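You operate a simulated robot arm through the tools that you are given. There is no shell and no other tool. Be economical: measure what you need, move in short steps, check, and stop when the job is done.

Carry out the task below with a simulated robot arm. There is one attempt and no reset: what you move stays moved.

TASK
Take the graphics card out and stand it in the card holder.
Fine: supply off first; set the driver to OUT for the screw and put it back in its cup.

It is judged by the outcome, as a careful person would: the job done as asked, and still so three seconds after it is handed in. It fails if anything else is knocked over, pushed out of place, dropped, spilled or broken.

THE ROBOT
A 7-joint arm with a two-finger parallel gripper on a trunk, on a base that drives. Base frame: it is fixed to the floor where the robot stands at the start and does not move with it; the origin is under the middle of the robot, x ahead of it, y to its left, z up. Lengths are in m, angles in rad, forces in N, time in s.
Its first joint turns from -2.897 to 2.897 rad. Places, roughly: bench supply switch [0.7, 0, 0.9]; board test button [0.6, 0.4, 0.9]; card holder [0.4, 0.5, 0.8]; card screw [0.8, 0.4, 0.9]; clear button [0.6, 0.6, 0.9]; click driver cup [0.7, 0.7, 0.8]; click driver dial [0.8, 0.7, 0.9]; grey graphics card (2x12x7 cm) [0.8, 0.3, 0.9]. Payload 4.4 kg.
The tool frame sits at the grasp point between the pads (the TCP): z along the fingers, y along the line on which they close. The tips reach 0.023 m beyond it. The gripper opens to 0.094 m. The fingers are 0.038 m wide and 0.01 m thick; the gripper's body (0.054 by 0.096 m) begins 0.039 m behind the TCP.
Orientation is told as [roll, pitch, yaw] about the base's x, y, z axes, in that order, counted from this pose: with the fingers straight down and closing along the base's y, the tool's x points along the base's -x, its y along +y and its z along -z.

THE INTERFACE
- The arm moves only by the tool move_arm. Its argument "increments" is a list of rows, each an object of numbers (a shift or turn left out is 0, a gripper value left out holds the last): "x", "y", "z": the shift along the tool's x, y, z in units of 50 mm (1.0 is 50 mm); "ax", "ay", "az": the turn, a rotation vector about the tool's x, y, z in units of 4 degrees (1.0 is 4 degrees); "jaw": the closure, from 0 (fully open) to 1 (shut). In form: [{"x": .., "y": .., "z": .., "ax": .., "ay": .., "az": .., "jaw": ..}, ...]. A call has 1 to 8 rows; each row shifts and turns the commanded pose from where the row before left it, along the tool's axes as they then stand. A call with a number of a shift or a turn outside -1 to 1 is refused whole. A row lasts 0.2 s, in which the tool goes at most 0.05 m and 0.15 rad; a call with a longer step from one row to the next is refused whole, and so is a gripper value outside its range. Where a pose cannot be reached the arm comes as near as it can. A force on the tool above 40 N (or 10 N above the force at the start of the call, whichever is more), or a blocked arm, ends the call early, and 0.2 s more pass. Each finger travels about 0.108 m/s and halts on what it meets, pressing with about 24 N; the grip force reading is that of the motor and also rises with nothing between the fingers. The clock runs only during rows and for 0.2 s after the last one: add rows that do not move to give the fingers time. The reply holds the time, the measured pose of the TCP, the force on the tool along the base axes, the opening and the grip force, in the units named above and with some noise, with the torque about the TCP (base axes, N m) and any sound that the robot's microphone picked up.
- Cameras (640 x 400 px; columns grow to the right, rows downward): "scene" is now at [0.175, 0.2518, 1.4511]; the picture's right is [0.22, -0.98, 0.00], its down [-0.72, -0.16, -0.67] and it looks along [0.66, 0.15, -0.74] (base axes); focal length 223 px, centre (320, 200). "wrist" rides on the gripper at [0.086, 0.016, -0.074] in the tool frame; the picture's right is [-0.18, 0.98, 0.00], its down [-0.58, -0.11, -0.81] and it looks along [-0.79, -0.15, 0.59] (tool axes); focal length 243 px, centre (320, 200). There is no depth. A picture from a camera that has moved, and an enlarged one, comes with that camera's place and axes in the base frame and with its lens.
- snapshot(camera): a new picture of that camera. It takes no simulated time.
- base_move(legs): drives the robot by 1 to 6 legs, each [ahead, left, turn to the left] in m, m and rad, along the robot's own axes; the way and the turn of a leg run together, so that a leg with both is an arc; at most 1.5 m and 3.142 rad a leg. The arm and the cameras ride along, it lands a little off, and it stops where it bumps. It gives what a move gives.
- head_to(pan, tilt): turns the head with the scene camera to pan (to the left, within 2.094 rad either way) and tilt (down, from -0.506 to 1.204), counted from straight ahead of the robot. It gives what a move gives.
- enlarge(camera, box): a new picture of the part [left, top, right, bottom] of that camera's present view, enlarged. It takes no simulated time.
- job_done(): hands the job in; it is judged then, once.

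Work in short steps. Places have to be worked out from the pictures, the camera data and where the tool is seen: move nearer, look again, correct. Check each grasp and each placing, and mend what went wrong. You have 120 turns and 90 pictures in all, those below and enlarged ones among them. Open the gripper and draw the arm clear of the work before you hand the job in, unless the task says otherwise; then end with one line.

The tools are called after "Request:" as a command line: name --argument value ..., lists and objects as JSON in quotes. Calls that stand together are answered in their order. move_arm: Moves the arm, as the interface text tells. Its arguments: {"type":"object","properties":{"increments":{"type":"array","items":{"type":"object","properties":{"x":{"type":"number"},"y":{"type":"number"},"z":{"type":"number"},"ax":{"type":"number"},"ay":{"type":"number"},"az":{"type":"number"},"jaw":{"type":"number"}}}}},"required":["increments"]} The other tools are called the same way: base_move (legs) drives the base; head_to (pan, tilt) turns the head that bears the scene camera; snapshot (camera) takes a picture; enlarge (camera, box) takes an enlarged picture of a part of a camera's view; job_done () hands the job in.

At the start:

```text
time: 0.0
tcp_pos: [0.4136, 0.4826, 1.2664]
orientation: [0.0, 0.001, -0.001]
force: [-0.6, -0.6, 0.6]
ft_torque: [-0.01, 0.02, -0.01]
width: 0.0938
grasp_force: 0.0
robot x, y, heading: [-0.0007, -0.001, 0.001]
head pan, tilt: [0.22, 0.833]
```

scene: 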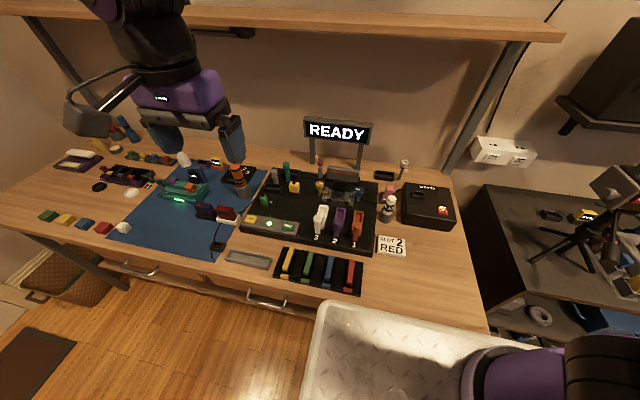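
wrist: 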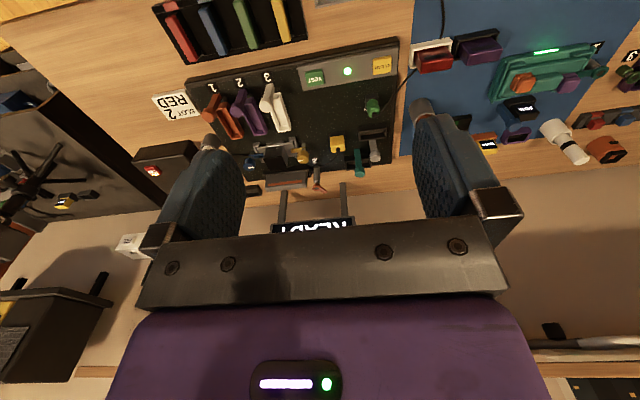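

The overview shows a bench with a test rig, cards, supply and tools. I'll enlarge the main areas first.

Request:
enlarge --camera "scene" --box '[230, 140, 470, 300]'

Request:
enlarge --camera "scene" --box '[30, 110, 270, 260]'

Request:
enlarge --camera "wrist" --box '[130, 0, 410, 200]'

```text
2.50 times, centred on (350, 220) of scene
camera zoom: at [0.175, 0.2518, 1.4511], right [0.22, -0.98, 0.0], down [-0.72, -0.16, -0.67], along [0.66, 0.15, -0.74], focal length 558 px, centre (245, 150)
```

zoom: 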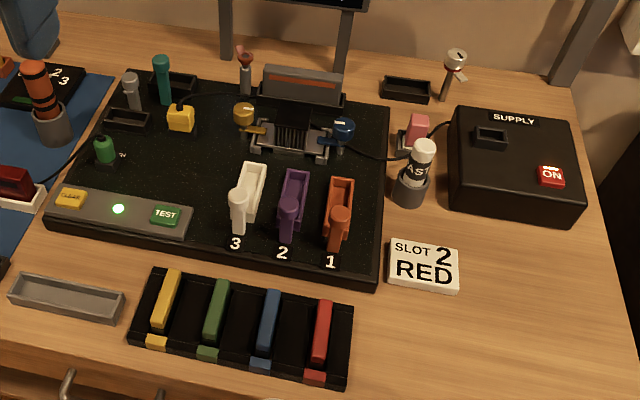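

```text
2.67 times, centred on (150, 185) of scene
camera zoom: at [0.175, 0.2518, 1.4511], right [0.22, -0.98, 0.0], down [-0.72, -0.16, -0.67], along [0.66, 0.15, -0.74], focal length 595 px, centre (773, 240)
```

zoom: 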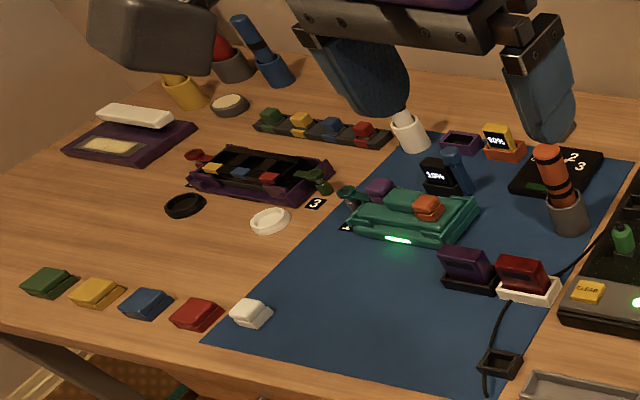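

```text
2.00 times, centred on (270, 100) of wrist
camera zoom: at [0.3269, 0.4965, 1.3407], right [0.18, 0.98, 0.0], down [0.58, -0.11, 0.81], along [0.79, -0.15, -0.59], focal length 485 px, centre (420, 400)
```

zoom: 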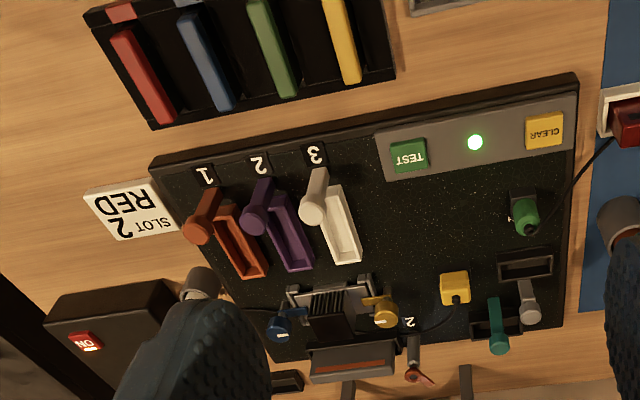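

Now closer views of the card area, the supply and the driver region.

Request:
enlarge --camera "scene" --box '[300, 145, 400, 210]'

Request:
enlarge --camera "scene" --box '[190, 145, 290, 210]'

Request:
enlarge --camera "wrist" --box '[240, 120, 400, 240]'

Request:
enlarge --camera "wrist" --box '[460, 40, 640, 180]'

```text
6.15 times, centred on (350, 178) of scene
camera zoom: at [0.175, 0.2518, 1.4511], right [0.22, -0.98, 0.0], down [-0.72, -0.16, -0.67], along [0.66, 0.15, -0.74], focal length 1374 px, centre (135, 338)
```

zoom: 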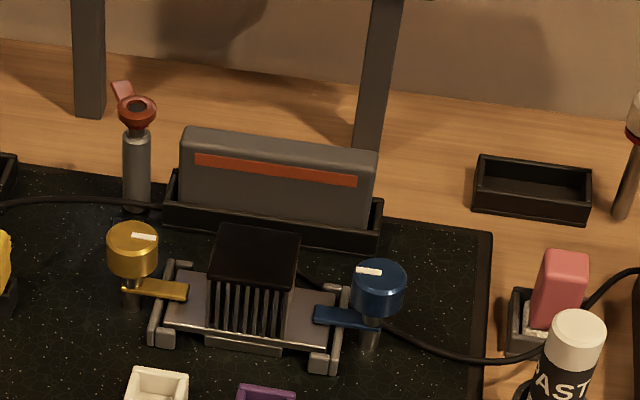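

```text
6.15 times, centred on (240, 178) of scene
camera zoom: at [0.175, 0.2518, 1.4511], right [0.22, -0.98, 0.0], down [-0.72, -0.16, -0.67], along [0.66, 0.15, -0.74], focal length 1374 px, centre (812, 338)
```

zoom: 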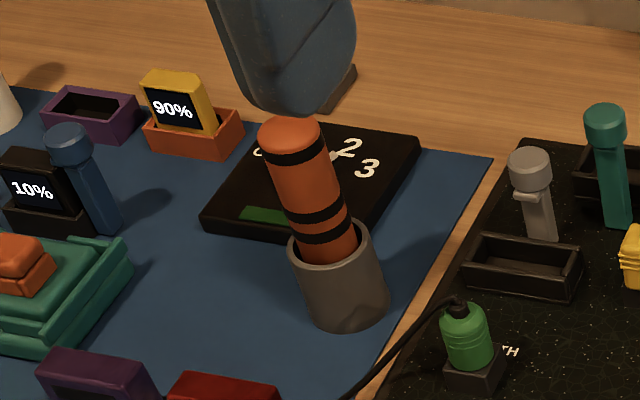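

```text
3.33 times, centred on (320, 180) of wrist
camera zoom: at [0.3269, 0.4965, 1.3407], right [0.18, 0.98, 0.0], down [0.58, -0.11, 0.81], along [0.79, -0.15, -0.59], focal length 809 px, centre (320, 267)
```

zoom: 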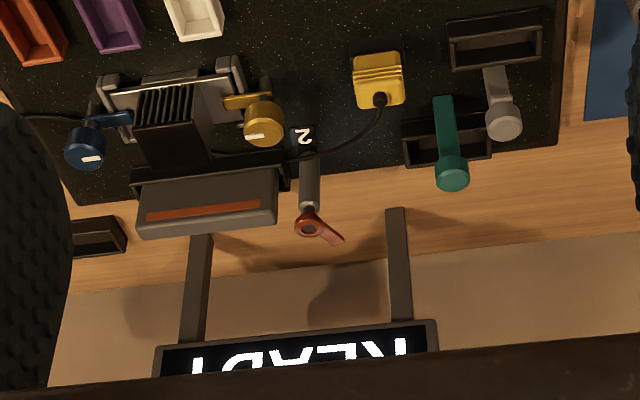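

```text
2.86 times, centred on (550, 110) of wrist
camera zoom: at [0.3269, 0.4965, 1.3407], right [0.18, 0.98, 0.0], down [0.58, -0.11, 0.81], along [0.79, -0.15, -0.59], focal length 693 px, centre (-337, 457)
```

zoom: 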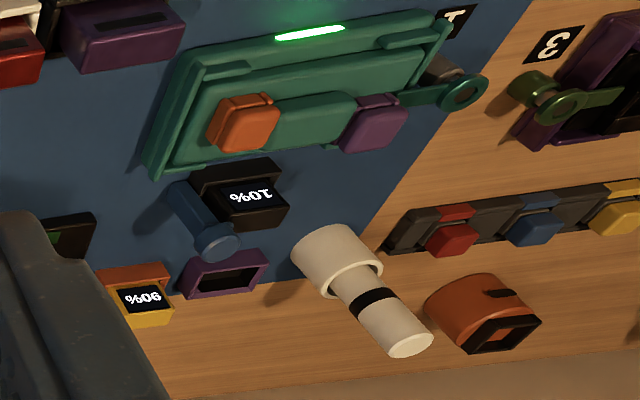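

Orange driver cup computes to about (0.72, 0.70), dial pad behind it, and the screw (red head) to about (0.855, 0.405, 0.90). I'll move the gripper left for a wrist view of the dial.

Request:
move_arm --increments '[{"y": 1}, {"y": 1}, {"y": 1}, {"y": 1}, {"y": 1, "z": 1}, {"y": 0.6, "z": 1}, {}]'

Request:
snapshot --camera "wrist"

Request:
snapshot --camera "scene"

```text
refused: row 5 steps farther than a row can; nothing moved
```

```text
80 pictures are left
camera wrist: at [0.3269, 0.4965, 1.3407], right [0.18, 0.98, 0.0], down [0.58, -0.11, 0.81], along [0.79, -0.15, -0.59], focal length 243 px, centre (320, 200)
```

wrist: 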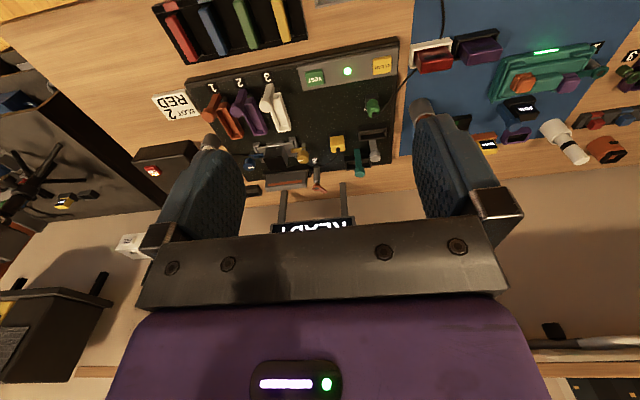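

```text
79 pictures are left
camera scene: at [0.175, 0.2518, 1.4511], right [0.22, -0.98, 0.0], down [-0.72, -0.16, -0.67], along [0.66, 0.15, -0.74], focal length 223 px, centre (320, 200)
```

scene: 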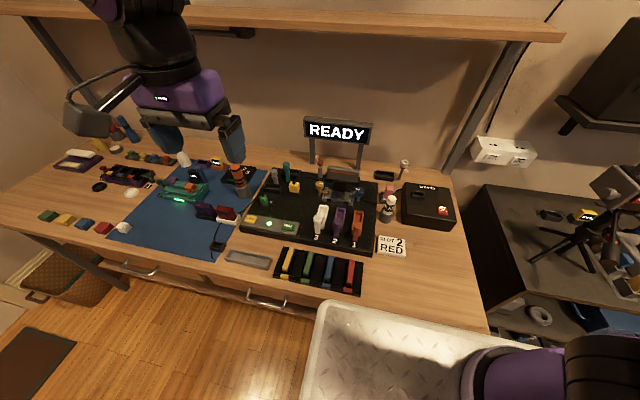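

Total step must stay ≤ 1 unit per row; retry the move with separated steps.

Request:
move_arm --increments '[{"y": 1}, {"y": 1}, {"y": 1}, {"y": 1}, {"y": 0.7, "z": 0.7}, {"y": 0.6, "z": 0.7}, {"z": 0.9}, {}]'

```text
time: 1.8
tcp_pos: [0.4136, 0.7465, 1.1494]
orientation: [0.0, 0.0, -0.001]
force: [-0.4, -0.1, -0.1]
ft_torque: [0.0, -0.01, -0.03]
width: 0.094
grasp_force: 0.1
robot x, y, heading: [0.0023, -0.0012, 0.0]
head pan, tilt: [0.22, 0.833]
```

Now look with both cameras.

Request:
snapshot --camera "wrist"

Request:
enlarge --camera "scene" --box '[190, 140, 290, 205]'

```text
78 pictures are left
camera wrist: at [0.3274, 0.7619, 1.2239], right [0.18, 0.98, 0.0], down [0.58, -0.11, 0.81], along [0.79, -0.15, -0.59], focal length 243 px, centre (320, 200)
```

wrist: 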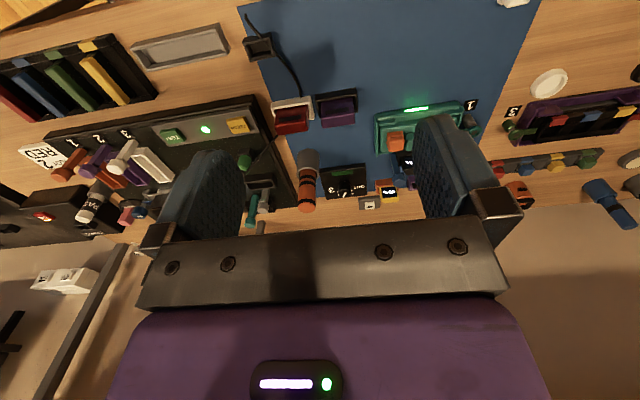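

```text
6.15 times, centred on (240, 172) of scene
camera zoom: at [0.1749, 0.2518, 1.4511], right [0.22, -0.98, 0.0], down [-0.72, -0.16, -0.67], along [0.66, 0.15, -0.74], focal length 1374 px, centre (812, 369)
```

zoom: 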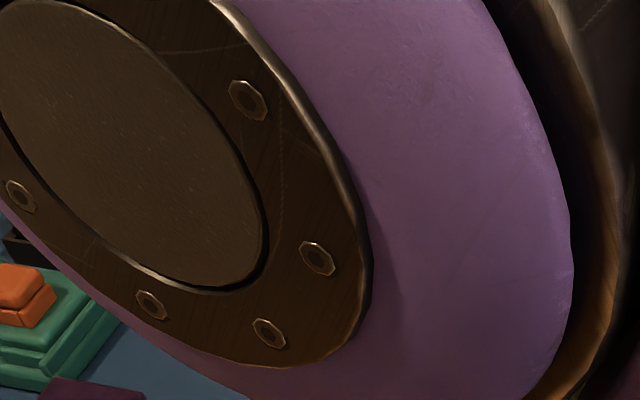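

Request:
enlarge --camera "wrist" --box '[280, 140, 410, 220]'

```text
4.92 times, centred on (345, 180) of wrist
camera zoom: at [0.3274, 0.7619, 1.2239], right [0.18, 0.98, 0.0], down [0.58, -0.11, 0.81], along [0.79, -0.15, -0.59], focal length 1194 px, centre (197, 298)
```

zoom: 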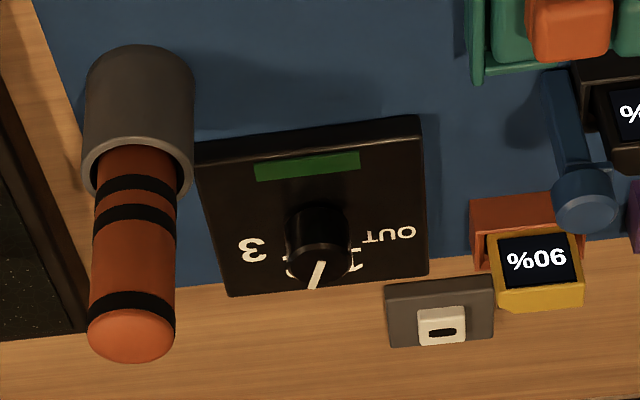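

The dial has OUT / 1 / 2 / 3 with pointer away from me. Supply first: move over toward the supply to look at its switch.

Request:
move_arm --increments '[{"y": -1}, {"y": -1}, {"y": -1}, {"y": -1}, {"y": -1}, {"y": -1}, {"y": -1}, {"y": -1}]'

Request:
move_arm --increments '[{"y": -1}, {"y": -1}, {"y": -1}, {"y": -1}, {"y": -1}, {"y": -1}, {"y": -0.5, "x": -0.8}, {"x": -1}]'

Request:
snapshot --camera "wrist"

Request:
enlarge --camera "scene" --box '[190, 140, 290, 205]'

```text
time: 3.6
tcp_pos: [0.4159, 0.3484, 1.1494]
orientation: [-0.002, -0.001, 0.001]
force: [0.4, 0.6, -0.5]
ft_torque: [-0.04, -0.03, 0.02]
width: 0.094
grasp_force: 0.1
robot x, y, heading: [0.0012, 0.0033, 0.001]
head pan, tilt: [0.22, 0.833]
```

```text
time: 5.4
tcp_pos: [0.5382, 0.049, 1.1842]
orientation: [0.0, 0.002, 0.0]
force: [-0.4, -0.1, 1.1]
ft_torque: [0.0, -0.07, -0.01]
width: 0.0942
grasp_force: 0.0
out of reach, approached as far as the arm can: row 5, 6
robot x, y, heading: [-0.0036, 0.0008, 0.001]
head pan, tilt: [0.22, 0.833]
```

```text
75 pictures are left
camera wrist: at [0.4525, 0.064, 1.2591], right [0.18, 0.98, 0.0], down [0.58, -0.11, 0.81], along [0.79, -0.15, -0.59], focal length 243 px, centre (320, 200)
```

wrist: 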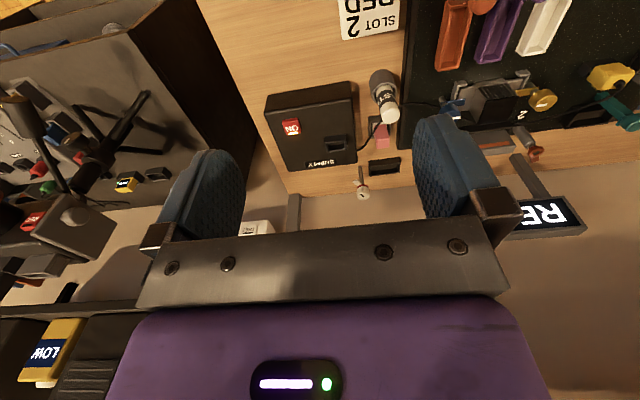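

```text
6.15 times, centred on (240, 172) of scene
camera zoom: at [0.1741, 0.2515, 1.4512], right [0.22, -0.98, 0.0], down [-0.72, -0.16, -0.67], along [0.66, 0.15, -0.74], focal length 1374 px, centre (812, 369)
```

zoom: 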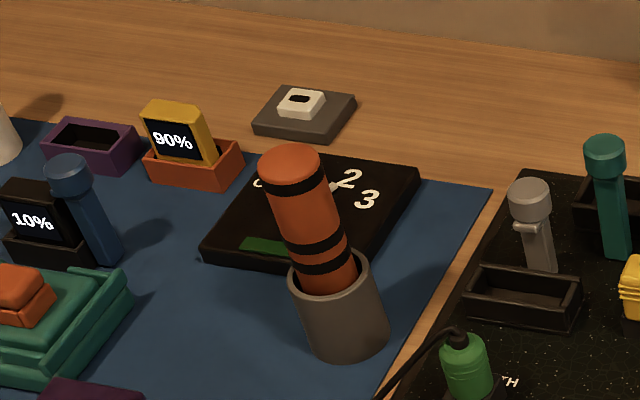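

Both views agree: switch at about (0.725, -0.041, 0.88). Zoom to see the switch type.

Request:
enlarge --camera "wrist" --box '[255, 60, 415, 200]'

Request:
enlarge --camera "scene" --box '[390, 175, 470, 230]'

```text
2.86 times, centred on (335, 130) of wrist
camera zoom: at [0.4525, 0.064, 1.2591], right [0.18, 0.98, 0.0], down [0.58, -0.11, 0.81], along [0.79, -0.15, -0.59], focal length 693 px, centre (277, 400)
```

zoom: 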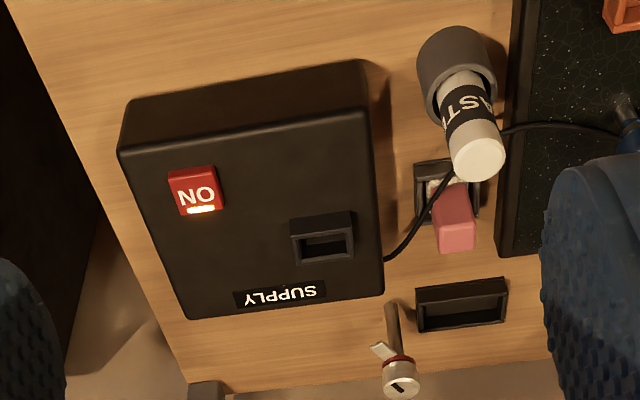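

```text
7.27 times, centred on (430, 202) of scene
camera zoom: at [0.1741, 0.2515, 1.4512], right [0.22, -0.98, 0.0], down [-0.72, -0.16, -0.67], along [0.66, 0.15, -0.74], focal length 1623 px, centre (-480, 182)
```

zoom: 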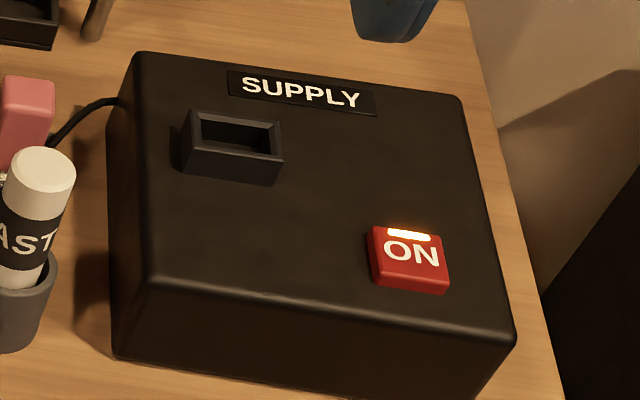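

It's a push button. Close the gripper and move above it at z≈1.0.

Request:
move_arm --increments '[{"x": -0.9, "y": -0.4, "jaw": 1}, {"x": -0.9, "y": -0.4}, {"x": -0.9, "y": -0.4}, {"x": -0.9, "y": -0.4}, {"x": -0.08, "y": -0.2, "z": 0.9}, {"z": 1}, {"z": 1}, {"z": 0.6}]'

Request:
enlarge --camera "wrist" --box '[220, 60, 420, 200]'

Request:
enlarge --camera "scene" --box '[390, 155, 490, 230]'

```text
time: 7.2
tcp_pos: [0.722, -0.0427, 1.0105]
orientation: [-0.001, 0.001, 0.0]
force: [-0.1, 0.0, 0.5]
ft_torque: [0.02, -0.02, 0.03]
width: 0.0
grasp_force: 24.1
robot x, y, heading: [-0.0037, 0.0023, 0.0]
head pan, tilt: [0.22, 0.833]
```

```text
2.86 times, centred on (320, 130) of wrist
camera zoom: at [0.6353, -0.0279, 1.0854], right [0.18, 0.98, 0.0], down [0.58, -0.11, 0.81], along [0.79, -0.15, -0.59], focal length 693 px, centre (320, 400)
```

zoom: 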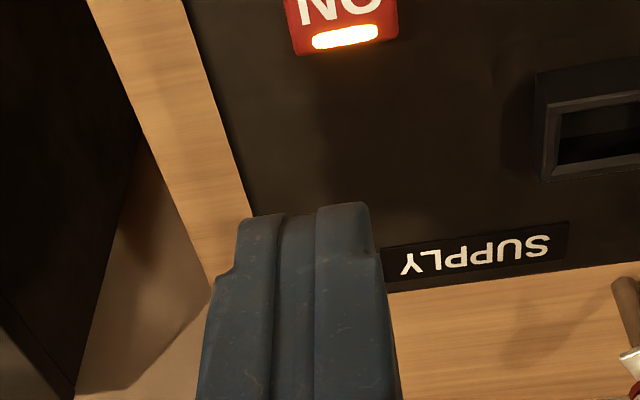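

```text
5.33 times, centred on (440, 192) of scene
camera zoom: at [0.1745, 0.2517, 1.4512], right [0.22, -0.98, 0.0], down [-0.72, -0.16, -0.67], along [0.66, 0.15, -0.74], focal length 1190 px, centre (-320, 240)
```

zoom: 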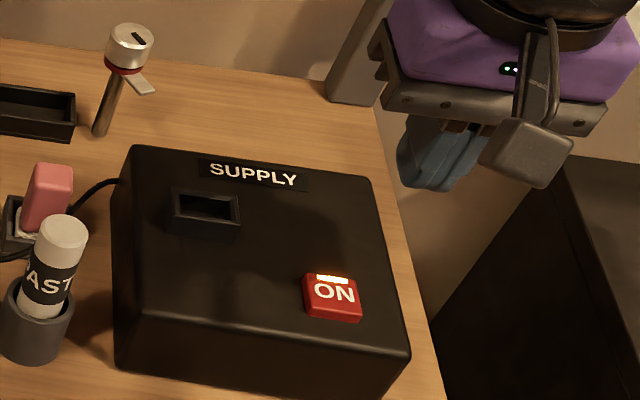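

Alignment is consistent (~0.725, -0.04). Descend; the force stop or sound will show contact.

Request:
move_arm --increments '[{"z": 0.8, "x": -0.06}, {"z": 0.8}, {"z": 0.2}, {"z": 0.1}, {"z": 0.1}]'

Request:
enlarge --camera "scene" --box '[390, 155, 490, 230]'

```text
time: 8.4
tcp_pos: [0.7253, -0.0419, 0.9081]
orientation: [0.0, 0.0, -0.001]
force: [-0.9, -0.7, 2.0]
ft_torque: [-0.02, 0.03, -0.02]
width: 0.0001
grasp_force: 24.1
robot x, y, heading: [0.0008, 0.0003, 0.003]
head pan, tilt: [0.22, 0.833]
heard: click
```

```text
5.33 times, centred on (440, 192) of scene
camera zoom: at [0.1749, 0.2517, 1.4511], right [0.22, -0.98, 0.0], down [-0.72, -0.16, -0.67], along [0.66, 0.15, -0.74], focal length 1190 px, centre (-320, 240)
```

zoom: 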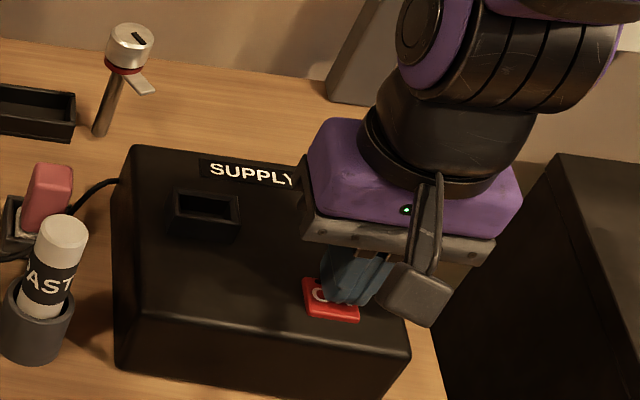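

It clicked; raise and check that it reads OFF.

Request:
move_arm --increments '[{"z": -1}, {"z": -1}, {"z": -1}, {"z": -1}, {"x": 0.7, "y": 0.7}, {"x": 0.7, "y": 0.7}]'

Request:
snapshot --camera "scene"

Request:
enlarge --camera "scene" --box '[390, 165, 490, 230]'

```text
time: 9.8
tcp_pos: [0.6529, 0.0271, 1.1079]
orientation: [-0.001, 0.004, 0.0]
force: [0.3, -0.8, -0.4]
ft_torque: [0.02, 0.02, 0.03]
width: 0.0
grasp_force: 24.2
robot x, y, heading: [-0.0003, 0.0008, -0.004]
head pan, tilt: [0.22, 0.833]
```

```text
68 pictures are left
camera scene: at [0.1757, 0.2512, 1.4511], right [0.22, -0.98, 0.0], down [-0.72, -0.16, -0.67], along [0.66, 0.15, -0.74], focal length 223 px, centre (320, 200)
```

scene: 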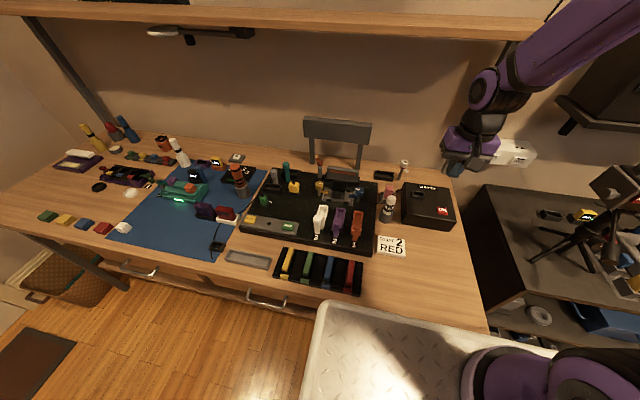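

```text
6.15 times, centred on (440, 198) of scene
camera zoom: at [0.1757, 0.2512, 1.4511], right [0.22, -0.98, 0.0], down [-0.72, -0.16, -0.67], along [0.66, 0.15, -0.74], focal length 1374 px, centre (-418, 215)
```

zoom: 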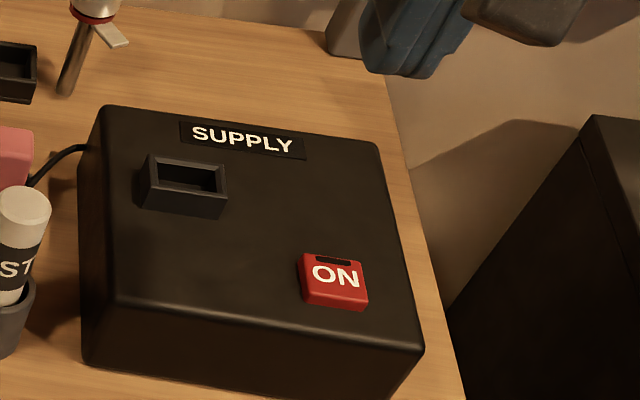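

Light and READY sign are off: supply is off. Now drive left for reach to dial, driver and screw.

Request:
base_move --legs '[[0, 0.35, 0]]'

Request:
snapshot --camera "scene"

```text
time: 12.1
tcp_pos: [0.6538, 0.3815, 1.1076]
orientation: [0.0, 0.001, 0.001]
force: [-1.1, 0.3, 0.4]
ft_torque: [0.04, -0.01, 0.0]
width: 0.0
grasp_force: 24.2
robot x, y, heading: [0.0021, 0.3528, -0.004]
head pan, tilt: [0.22, 0.833]
```

```text
66 pictures are left
camera scene: at [0.175, 0.6059, 1.4511], right [0.22, -0.98, 0.0], down [-0.72, -0.16, -0.67], along [0.66, 0.15, -0.74], focal length 223 px, centre (320, 200)
```

scene: 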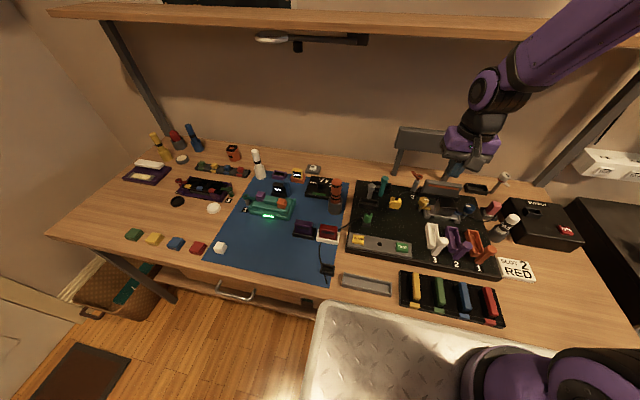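

Request:
enlarge --camera "scene" --box '[280, 155, 380, 220]'

```text
6.15 times, centred on (330, 188) of scene
camera zoom: at [0.175, 0.6059, 1.4511], right [0.22, -0.98, 0.0], down [-0.72, -0.16, -0.67], along [0.66, 0.15, -0.74], focal length 1374 px, centre (258, 277)
```

zoom: 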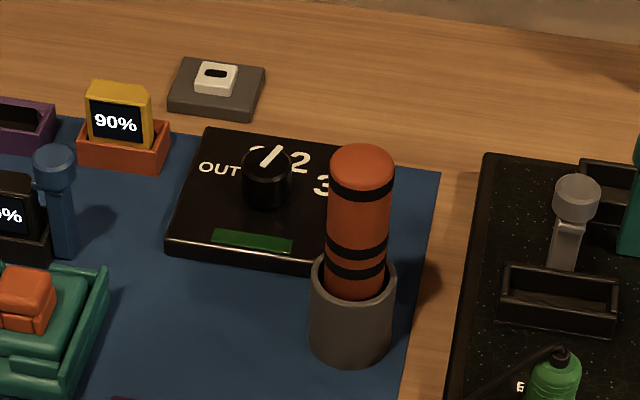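

Move above the dial area at safe height with the gripper open.

Request:
move_arm --increments '[{"y": 1, "jaw": 0}, {"y": 1}, {"y": 1}, {"y": 1}, {"y": 1}, {"y": 1}, {"y": 0.9, "x": -0.4}, {"y": 0.3, "x": -0.8}]'

Request:
snapshot --camera "wrist"

Request:
enlarge --camera "wrist" --box '[260, 40, 420, 140]'

```text
time: 13.9
tcp_pos: [0.7105, 0.7414, 1.1079]
orientation: [0.0, -0.002, 0.002]
force: [0.4, -0.7, 1.3]
ft_torque: [-0.02, -0.01, 0.01]
width: 0.0942
grasp_force: 0.1
robot x, y, heading: [0.0, 0.3518, 0.001]
head pan, tilt: [0.22, 0.833]
```

```text
64 pictures are left
camera wrist: at [0.6248, 0.7559, 1.182], right [0.18, 0.98, 0.0], down [0.58, -0.11, 0.81], along [0.79, -0.15, -0.59], focal length 243 px, centre (320, 200)
```

wrist: 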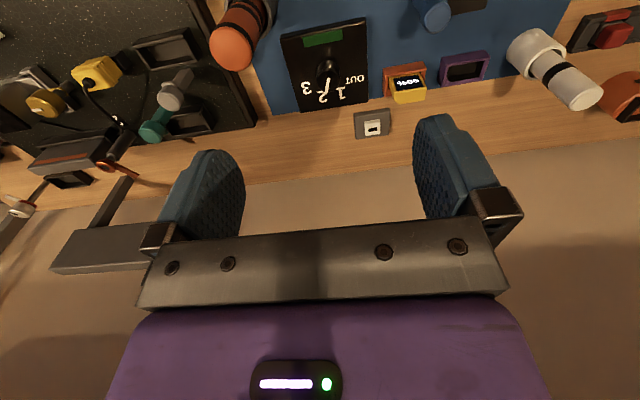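

```text
4.00 times, centred on (340, 90) of wrist
camera zoom: at [0.6248, 0.7559, 1.182], right [0.18, 0.98, 0.0], down [0.58, -0.11, 0.81], along [0.79, -0.15, -0.59], focal length 970 px, centre (240, 640)
```

zoom: 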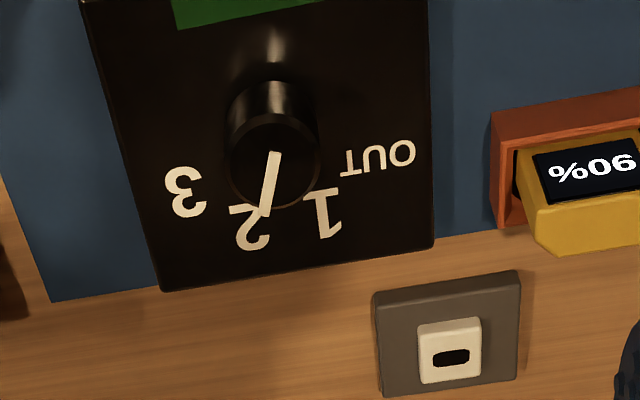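

Pointer is on 2 (~-20°); OUT lies at about +57..60°, so an 80° counter-clockwise turn is needed. Knob centre ≈ (0.788, 0.737), top z≈0.865; driver ≈ (0.71, 0.668), top z≈0.947. I go over the knob, then pre-rotate clockwise ~72°.

Request:
move_arm --increments '[{"x": -0.8}, {"x": -0.76, "y": -0.06}, {"az": 1}, {"az": 1}, {"az": 1}, {"az": 1}, {"az": 1}, {"az": 1}]'

Request:
move_arm --increments '[{"az": 1}, {"az": 1}, {"az": 1}, {"az": 1}, {"az": 1}, {"az": 1}, {"az": 1}, {"az": 1}]'

Request:
move_arm --increments '[{"az": 1}, {"az": 1}, {"az": 1}, {"az": 1}, {"z": 1}, {"z": 1}, {}]'

Request:
snapshot --camera "wrist"

Request:
snapshot --camera "scene"

```text
time: 15.7
tcp_pos: [0.7923, 0.7398, 1.1074]
orientation: [-0.001, 0.0, -0.42]
force: [0.4, -0.6, -1.1]
ft_torque: [-0.03, -0.01, 0.01]
width: 0.094
grasp_force: 0.1
robot x, y, heading: [-0.0005, 0.3512, 0.002]
head pan, tilt: [0.22, 0.833]
```

```text
time: 17.5
tcp_pos: [0.7925, 0.7395, 1.1067]
orientation: [0.0, 0.002, -0.977]
force: [0.3, 0.1, 1.0]
ft_torque: [-0.01, 0.02, 0.02]
width: 0.0941
grasp_force: 0.0
robot x, y, heading: [0.0009, 0.3553, -0.002]
head pan, tilt: [0.22, 0.833]
```

```text
time: 19.1
tcp_pos: [0.793, 0.7389, 1.0075]
orientation: [-0.002, 0.0, -1.259]
force: [0.4, -0.9, 0.8]
ft_torque: [-0.01, -0.02, 0.0]
width: 0.0941
grasp_force: 0.0
robot x, y, heading: [-0.0011, 0.3567, -0.006]
head pan, tilt: [0.22, 0.833]
```

```text
62 pictures are left
camera wrist: at [0.7817, 0.8246, 1.0822], right [0.99, 0.13, 0.0], down [0.08, -0.59, 0.81], along [0.1, -0.8, -0.59], focal length 243 px, centre (320, 200)
```

wrist: 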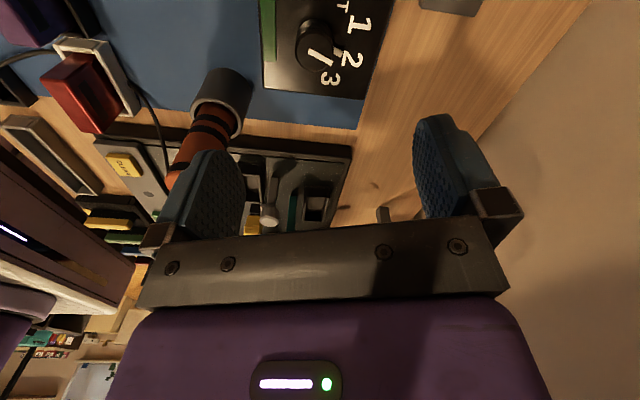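

```text
61 pictures are left
camera scene: at [0.1749, 0.6059, 1.4511], right [0.22, -0.98, 0.0], down [-0.72, -0.16, -0.67], along [0.66, 0.15, -0.74], focal length 223 px, centre (320, 200)
```

scene: 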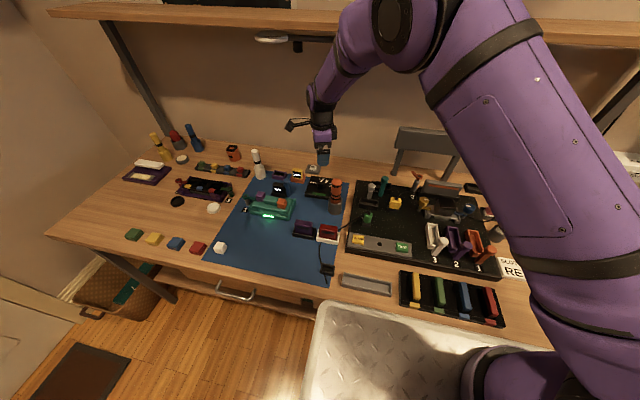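

Knob reads at (0.789, 0.741), matching the TCP. Descend to TCP z≈0.868.

Request:
move_arm --increments '[{"z": 1, "y": -0.07}, {"z": 1}, {"z": 0.6}, {"z": 0.2}, {}]'

Request:
snapshot --camera "wrist"

Request:
enlarge --camera "scene" --box '[270, 120, 390, 215]'

```text
refused: row 1 steps farther than a row can; nothing moved
```

```text
60 pictures are left
camera wrist: at [0.7817, 0.8246, 1.0822], right [0.99, 0.13, 0.0], down [0.08, -0.59, 0.81], along [0.1, -0.8, -0.59], focal length 243 px, centre (320, 200)
```

wrist: 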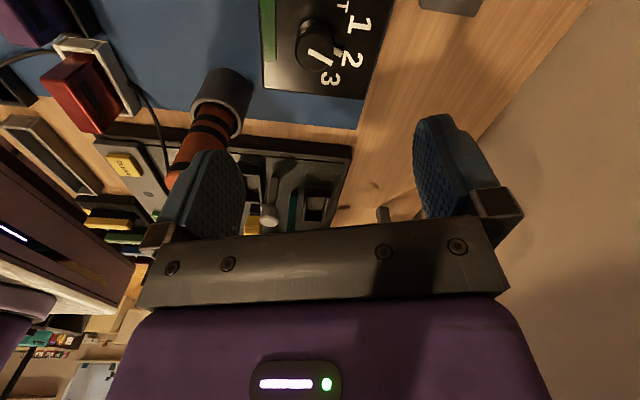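

```text
4.21 times, centred on (330, 168) of scene
camera zoom: at [0.1749, 0.6059, 1.4511], right [0.22, -0.98, 0.0], down [-0.72, -0.16, -0.67], along [0.66, 0.15, -0.74], focal length 940 px, centre (278, 337)
```

zoom: 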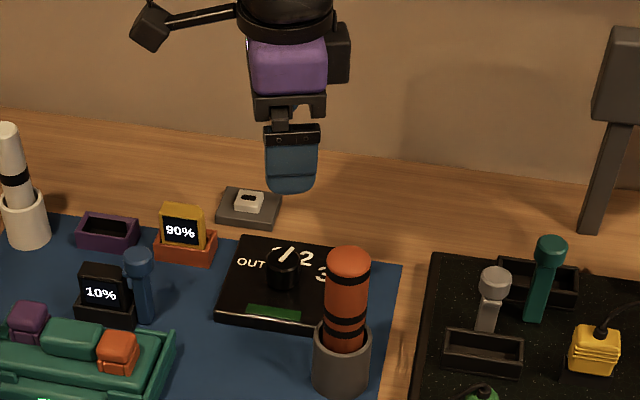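

The step was over the limit; retry.

Request:
move_arm --increments '[{"z": 0.9, "y": -0.07}, {"z": 0.9}, {"z": 0.8}, {"z": 0.2}, {}]'

```text
time: 20.3
tcp_pos: [0.7876, 0.7365, 0.8678]
orientation: [0.0, 0.0, -1.256]
force: [0.0, -0.7, 0.6]
ft_torque: [-0.01, -0.01, 0.0]
width: 0.0939
grasp_force: 0.1
robot x, y, heading: [0.0022, 0.3551, -0.0]
head pan, tilt: [0.22, 0.833]
```

Request:
enlarge --camera "scene" --box '[270, 120, 390, 215]'

Request:
snapshot --camera "wrist"

```text
4.21 times, centred on (330, 168) of scene
camera zoom: at [0.175, 0.6059, 1.4511], right [0.22, -0.98, 0.0], down [-0.72, -0.16, -0.67], along [0.66, 0.15, -0.74], focal length 940 px, centre (278, 337)
```

zoom: 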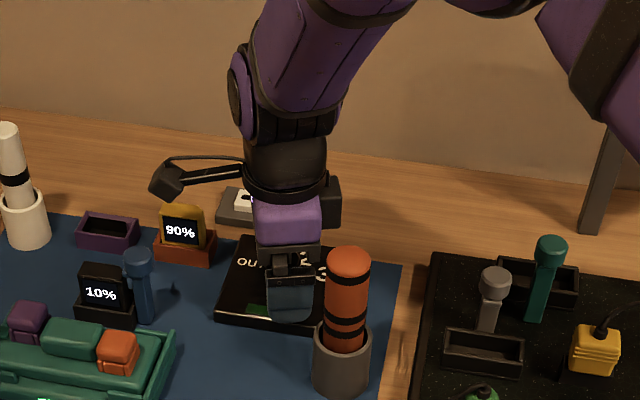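

```text
57 pictures are left
camera wrist: at [0.7761, 0.8231, 0.9427], right [0.99, 0.13, 0.0], down [0.08, -0.59, 0.81], along [0.1, -0.8, -0.59], focal length 243 px, centre (320, 200)
```

wrist: 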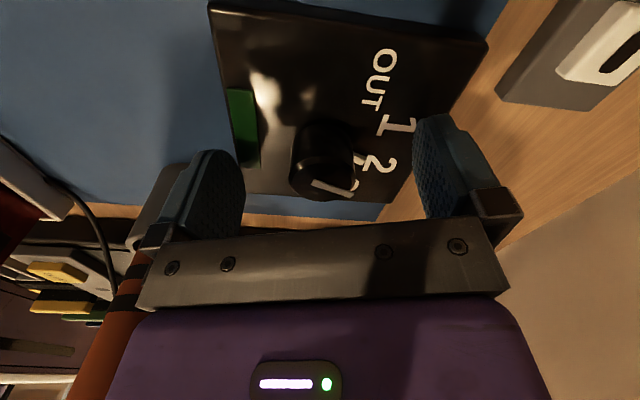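

The knob is between the fingers, its top around TCP height. Close the gripper.

Request:
move_arm --increments '[{"jaw": 0.6}, {"jaw": 1}, {}, {}]'

```text
time: 21.3
tcp_pos: [0.7891, 0.7377, 0.8685]
orientation: [-0.001, -0.001, -1.259]
force: [13.1, 4.7, -2.2]
ft_torque: [0.01, 0.21, 0.02]
width: 0.0313
grasp_force: 45.3
robot x, y, heading: [0.0023, 0.3556, 0.0]
head pan, tilt: [0.22, 0.833]
```

Gripped (31 mm) with slight side load; ease 1.5 mm along +y tool and begin rotating counter-clockwise.

Request:
move_arm --increments '[{"y": 0.03}, {"az": -1}, {"az": -1}, {"az": -1}, {"az": -1}, {"az": -1}]'

```text
time: 22.7
tcp_pos: [0.7887, 0.7375, 0.8673]
orientation: [-0.001, 0.0, -0.908]
force: [-23.6, -15.1, 10.5]
ft_torque: [-0.43, -0.43, 0.01]
width: 0.0314
grasp_force: 45.3
robot x, y, heading: [0.0024, 0.3507, -0.002]
head pan, tilt: [0.22, 0.833]
```

Side load reversed; ease back by 1 mm and continue.

Request:
move_arm --increments '[{"y": -0.02}, {"az": -1}, {"az": -1}, {"az": -1}, {"az": -1}, {"az": -1}]'

```text
time: 24.1
tcp_pos: [0.7889, 0.7377, 0.8674]
orientation: [-0.001, 0.001, -0.557]
force: [-18.1, -11.9, 7.4]
ft_torque: [-0.75, 0.0, -0.02]
width: 0.0313
grasp_force: 45.0
robot x, y, heading: [-0.0026, 0.3496, 0.001]
head pan, tilt: [0.22, 0.833]
```

Request:
move_arm --increments '[{"y": -0.018, "x": 0.01}, {"az": -1}, {"az": -1}, {"az": -1}, {"az": -1}, {"az": -1}]'

```text
time: 25.5
tcp_pos: [0.7895, 0.7373, 0.8682]
orientation: [0.003, -0.002, -0.208]
force: [-0.6, 0.6, 6.6]
ft_torque: [-0.42, 1.11, -0.02]
width: 0.0316
grasp_force: 45.0
robot x, y, heading: [-0.0033, 0.3544, -0.004]
head pan, tilt: [0.22, 0.833]
```

60° turned; 20° more.

Request:
move_arm --increments '[{"az": -1}, {"az": -1}, {"az": -1}, {"az": -1}, {"az": -1}, {}]'

Request:
snapshot --camera "wrist"

```text
time: 26.9
tcp_pos: [0.7883, 0.7382, 0.8679]
orientation: [0.0, 0.001, 0.14]
force: [-1.5, 6.4, 10.2]
ft_torque: [-0.46, -0.2, 0.01]
width: 0.0313
grasp_force: 44.9
robot x, y, heading: [-0.001, 0.3516, -0.005]
head pan, tilt: [0.22, 0.833]
```

```text
56 pictures are left
camera wrist: at [0.7008, 0.7402, 0.9427], right [0.04, 1.0, 0.0], down [0.59, -0.03, 0.81], along [0.81, -0.04, -0.59], focal length 243 px, centre (320, 200)
```

wrist: 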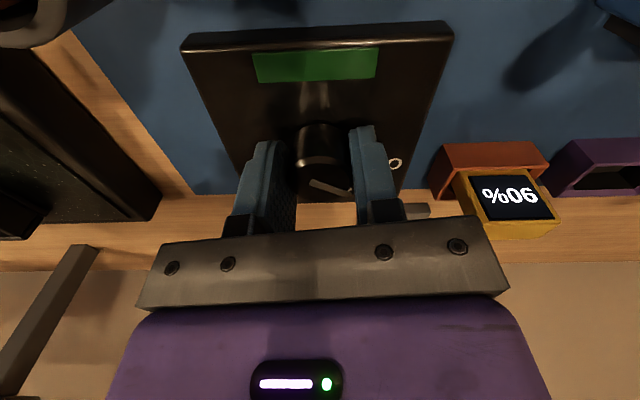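

Release, rise, and read the dial.

Request:
move_arm --increments '[{"jaw": 0}, {}, {}, {"z": -0.9}, {"z": -1}, {"z": -1}, {"z": -1}, {"z": -0.8}]'

Request:
snapshot --camera "wrist"

Request:
enlarge --camera "scene" --box '[270, 140, 390, 225]'

```text
time: 28.7
tcp_pos: [0.7915, 0.7386, 1.1038]
orientation: [0.0, 0.002, 0.14]
force: [0.4, 1.1, 0.3]
ft_torque: [0.01, -0.02, 0.0]
width: 0.094
grasp_force: 0.0
robot x, y, heading: [0.0008, 0.3562, -0.001]
head pan, tilt: [0.22, 0.833]
```

```text
55 pictures are left
camera wrist: at [0.7039, 0.7406, 1.1783], right [0.05, 1.0, 0.0], down [0.59, -0.03, 0.81], along [0.8, -0.04, -0.59], focal length 243 px, centre (320, 200)
```

wrist: 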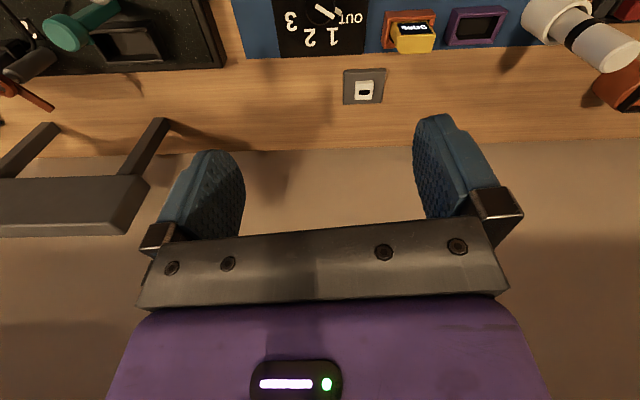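

```text
4.71 times, centred on (330, 182) of scene
camera zoom: at [0.1754, 0.6062, 1.451], right [0.22, -0.98, 0.0], down [-0.72, -0.16, -0.67], along [0.66, 0.15, -0.74], focal length 1050 px, centre (273, 282)
```

zoom: 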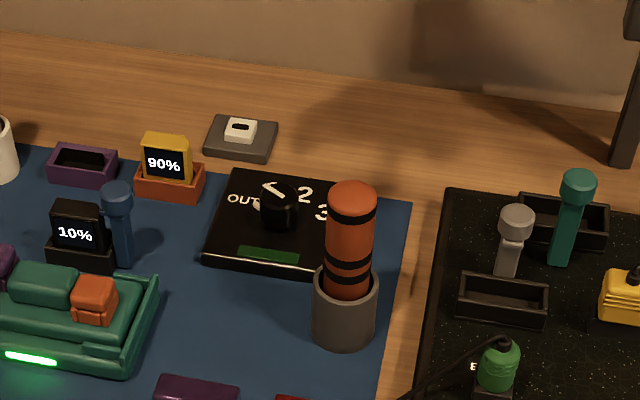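

Request:
enlarge --camera "wrist" --box '[270, 0, 390, 75]'

```text
5.33 times, centred on (330, 38) of wrist
camera zoom: at [0.7039, 0.7406, 1.1783], right [0.05, 1.0, 0.0], down [0.59, -0.03, 0.81], along [0.8, -0.04, -0.59], focal length 1294 px, centre (267, 1067)
```

zoom: 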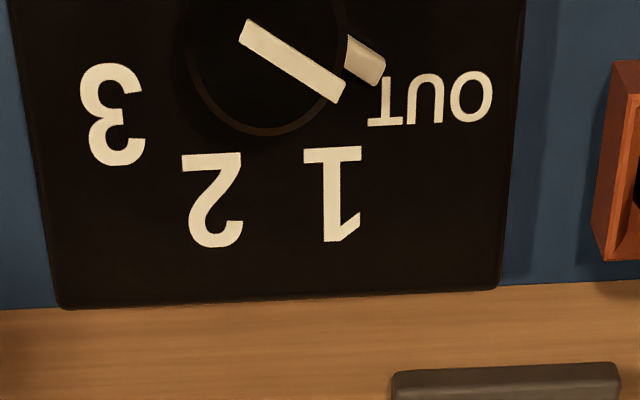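

Pointer at ~57°, aligned with OUT (~58–61°). Dial is set. Now move back toward the driver for a close look, yaw restored to 0.

Request:
move_arm --increments '[{"az": 1}, {"az": 1}, {"x": 0.85, "y": -0.5}, {"x": 0.85, "y": -0.5}, {"x": 0.9, "y": -0.4}, {}]'

Request:
snapshot --camera "wrist"

Request:
enlarge --camera "scene" --box '[300, 150, 380, 230]'

```text
time: 30.1
tcp_pos: [0.6601, 0.6689, 1.1025]
orientation: [0.001, 0.0, -0.002]
force: [-0.2, -0.5, -0.3]
ft_torque: [0.01, -0.02, 0.0]
width: 0.0941
grasp_force: 0.1
robot x, y, heading: [0.0013, 0.3513, 0.003]
head pan, tilt: [0.22, 0.833]
```

```text
52 pictures are left
camera wrist: at [0.5732, 0.6843, 1.1769], right [0.18, 0.98, 0.0], down [0.58, -0.11, 0.81], along [0.79, -0.15, -0.59], focal length 243 px, centre (320, 200)
```

wrist: 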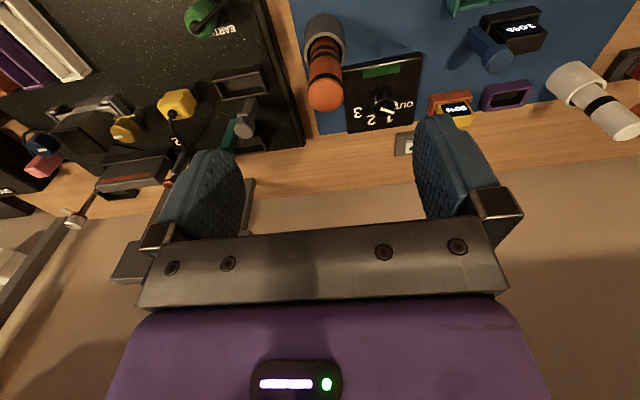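

```text
5.00 times, centred on (340, 190) of scene
camera zoom: at [0.1752, 0.606, 1.4511], right [0.22, -0.98, 0.0], down [-0.72, -0.16, -0.67], along [0.66, 0.15, -0.74], focal length 1116 px, centre (220, 250)
```

zoom: 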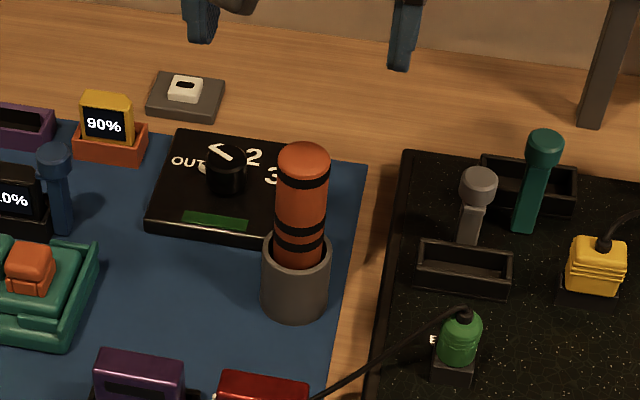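

Driver resolves to (0.70, 0.668), top z≈0.964, cup rim ≈0.886. Align over it and descend to TCP z≈0.99 first, then check.

Request:
move_arm --increments '[{"x": -0.8}, {"z": 0.9}, {"z": 0.7}, {}]'

Request:
snapshot --camera "wrist"

Request:
enlarge --camera "scene" --box '[300, 130, 400, 210]'

```text
time: 31.1
tcp_pos: [0.7002, 0.6677, 1.0228]
orientation: [-0.001, 0.0, 0.0]
force: [0.1, 0.6, -0.2]
ft_torque: [0.02, 0.05, 0.02]
width: 0.0941
grasp_force: 0.0
robot x, y, heading: [-0.0003, 0.3567, -0.006]
head pan, tilt: [0.22, 0.833]
```

```text
50 pictures are left
camera wrist: at [0.6123, 0.6824, 1.0975], right [0.18, 0.98, 0.0], down [0.58, -0.11, 0.81], along [0.79, -0.15, -0.59], focal length 243 px, centre (320, 200)
```

wrist: 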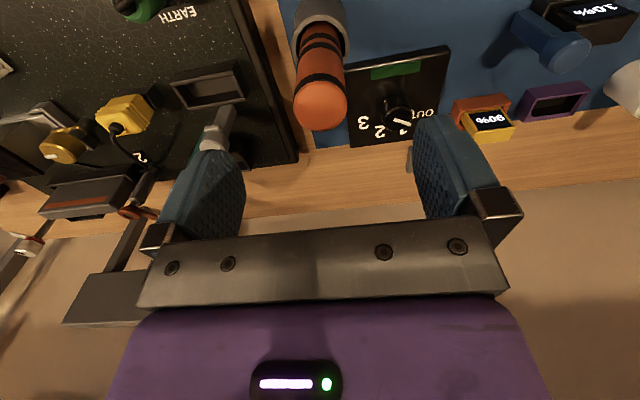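

```text
5.00 times, centred on (350, 170) of scene
camera zoom: at [0.1749, 0.6059, 1.4511], right [0.22, -0.98, 0.0], down [-0.72, -0.16, -0.67], along [0.66, 0.15, -0.74], focal length 1116 px, centre (170, 350)
```

zoom: 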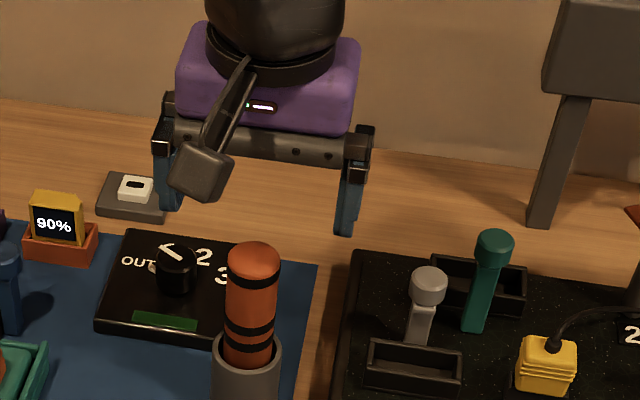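

Aligned: driver top at (0.696, 0.668). Descend and close.

Request:
move_arm --increments '[{"z": 0.9, "x": 0.06}, {"z": 0.8}, {"z": 0.12}, {}, {"jaw": 0.5}, {"jaw": 1}, {}, {}]'

Request:
snapshot --camera "wrist"

```text
time: 32.9
tcp_pos: [0.6946, 0.668, 0.9325]
orientation: [0.0, 0.001, -0.001]
force: [-0.2, -0.2, 0.2]
ft_torque: [0.03, -0.01, -0.04]
width: 0.0332
grasp_force: 24.2
robot x, y, heading: [0.0016, 0.354, 0.002]
head pan, tilt: [0.22, 0.833]
```

```text
48 pictures are left
camera wrist: at [0.6083, 0.6837, 1.0069], right [0.18, 0.98, 0.0], down [0.58, -0.11, 0.81], along [0.79, -0.15, -0.59], focal length 243 px, centre (320, 200)
```

wrist: 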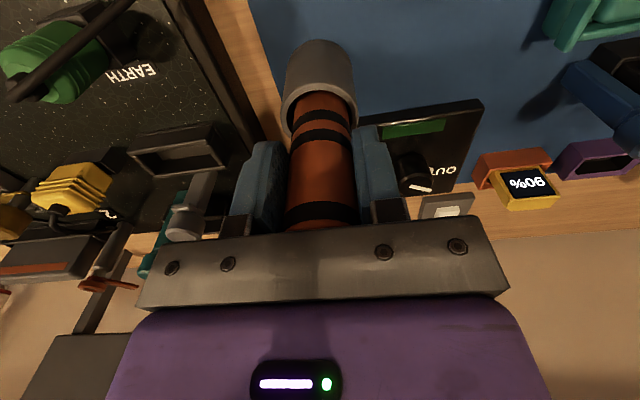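

Gripped at 33 mm, no side load. Remember return pose (0.6946, 0.668, 0.9325). Lift straight up.

Request:
move_arm --increments '[{"z": -0.4}, {"z": -0.9}, {"z": -0.9}, {"z": -0.9}, {"z": -0.9}, {}]'

Request:
snapshot --camera "scene"

Request:
enlarge --camera "scene" --box '[280, 110, 420, 220]'

```text
time: 34.3
tcp_pos: [0.6938, 0.6677, 1.132]
orientation: [0.001, 0.0, 0.001]
force: [1.3, 0.5, -2.6]
ft_torque: [-0.04, 0.0, 0.03]
width: 0.0333
grasp_force: 23.8
robot x, y, heading: [0.0007, 0.3574, -0.002]
head pan, tilt: [0.22, 0.833]
```

```text
47 pictures are left
camera scene: at [0.1752, 0.606, 1.4511], right [0.22, -0.98, 0.0], down [-0.72, -0.16, -0.67], along [0.66, 0.15, -0.74], focal length 223 px, centre (320, 200)
```

scene: 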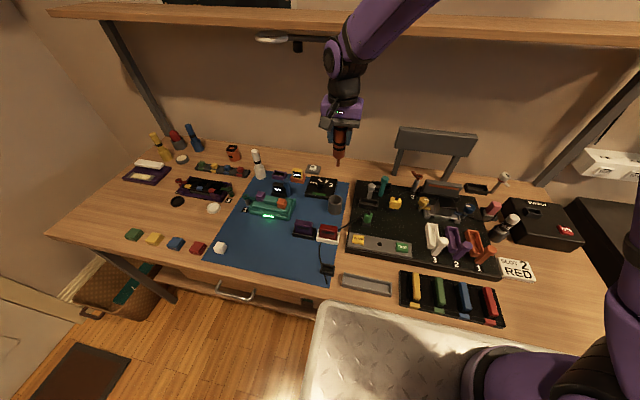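

```text
3.64 times, centred on (350, 165) of scene
camera zoom: at [0.1752, 0.606, 1.4511], right [0.22, -0.98, 0.0], down [-0.72, -0.16, -0.67], along [0.66, 0.15, -0.74], focal length 812 px, centre (211, 327)
```

zoom: 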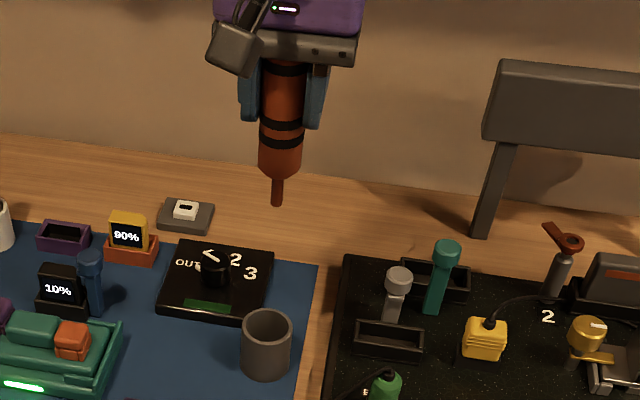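

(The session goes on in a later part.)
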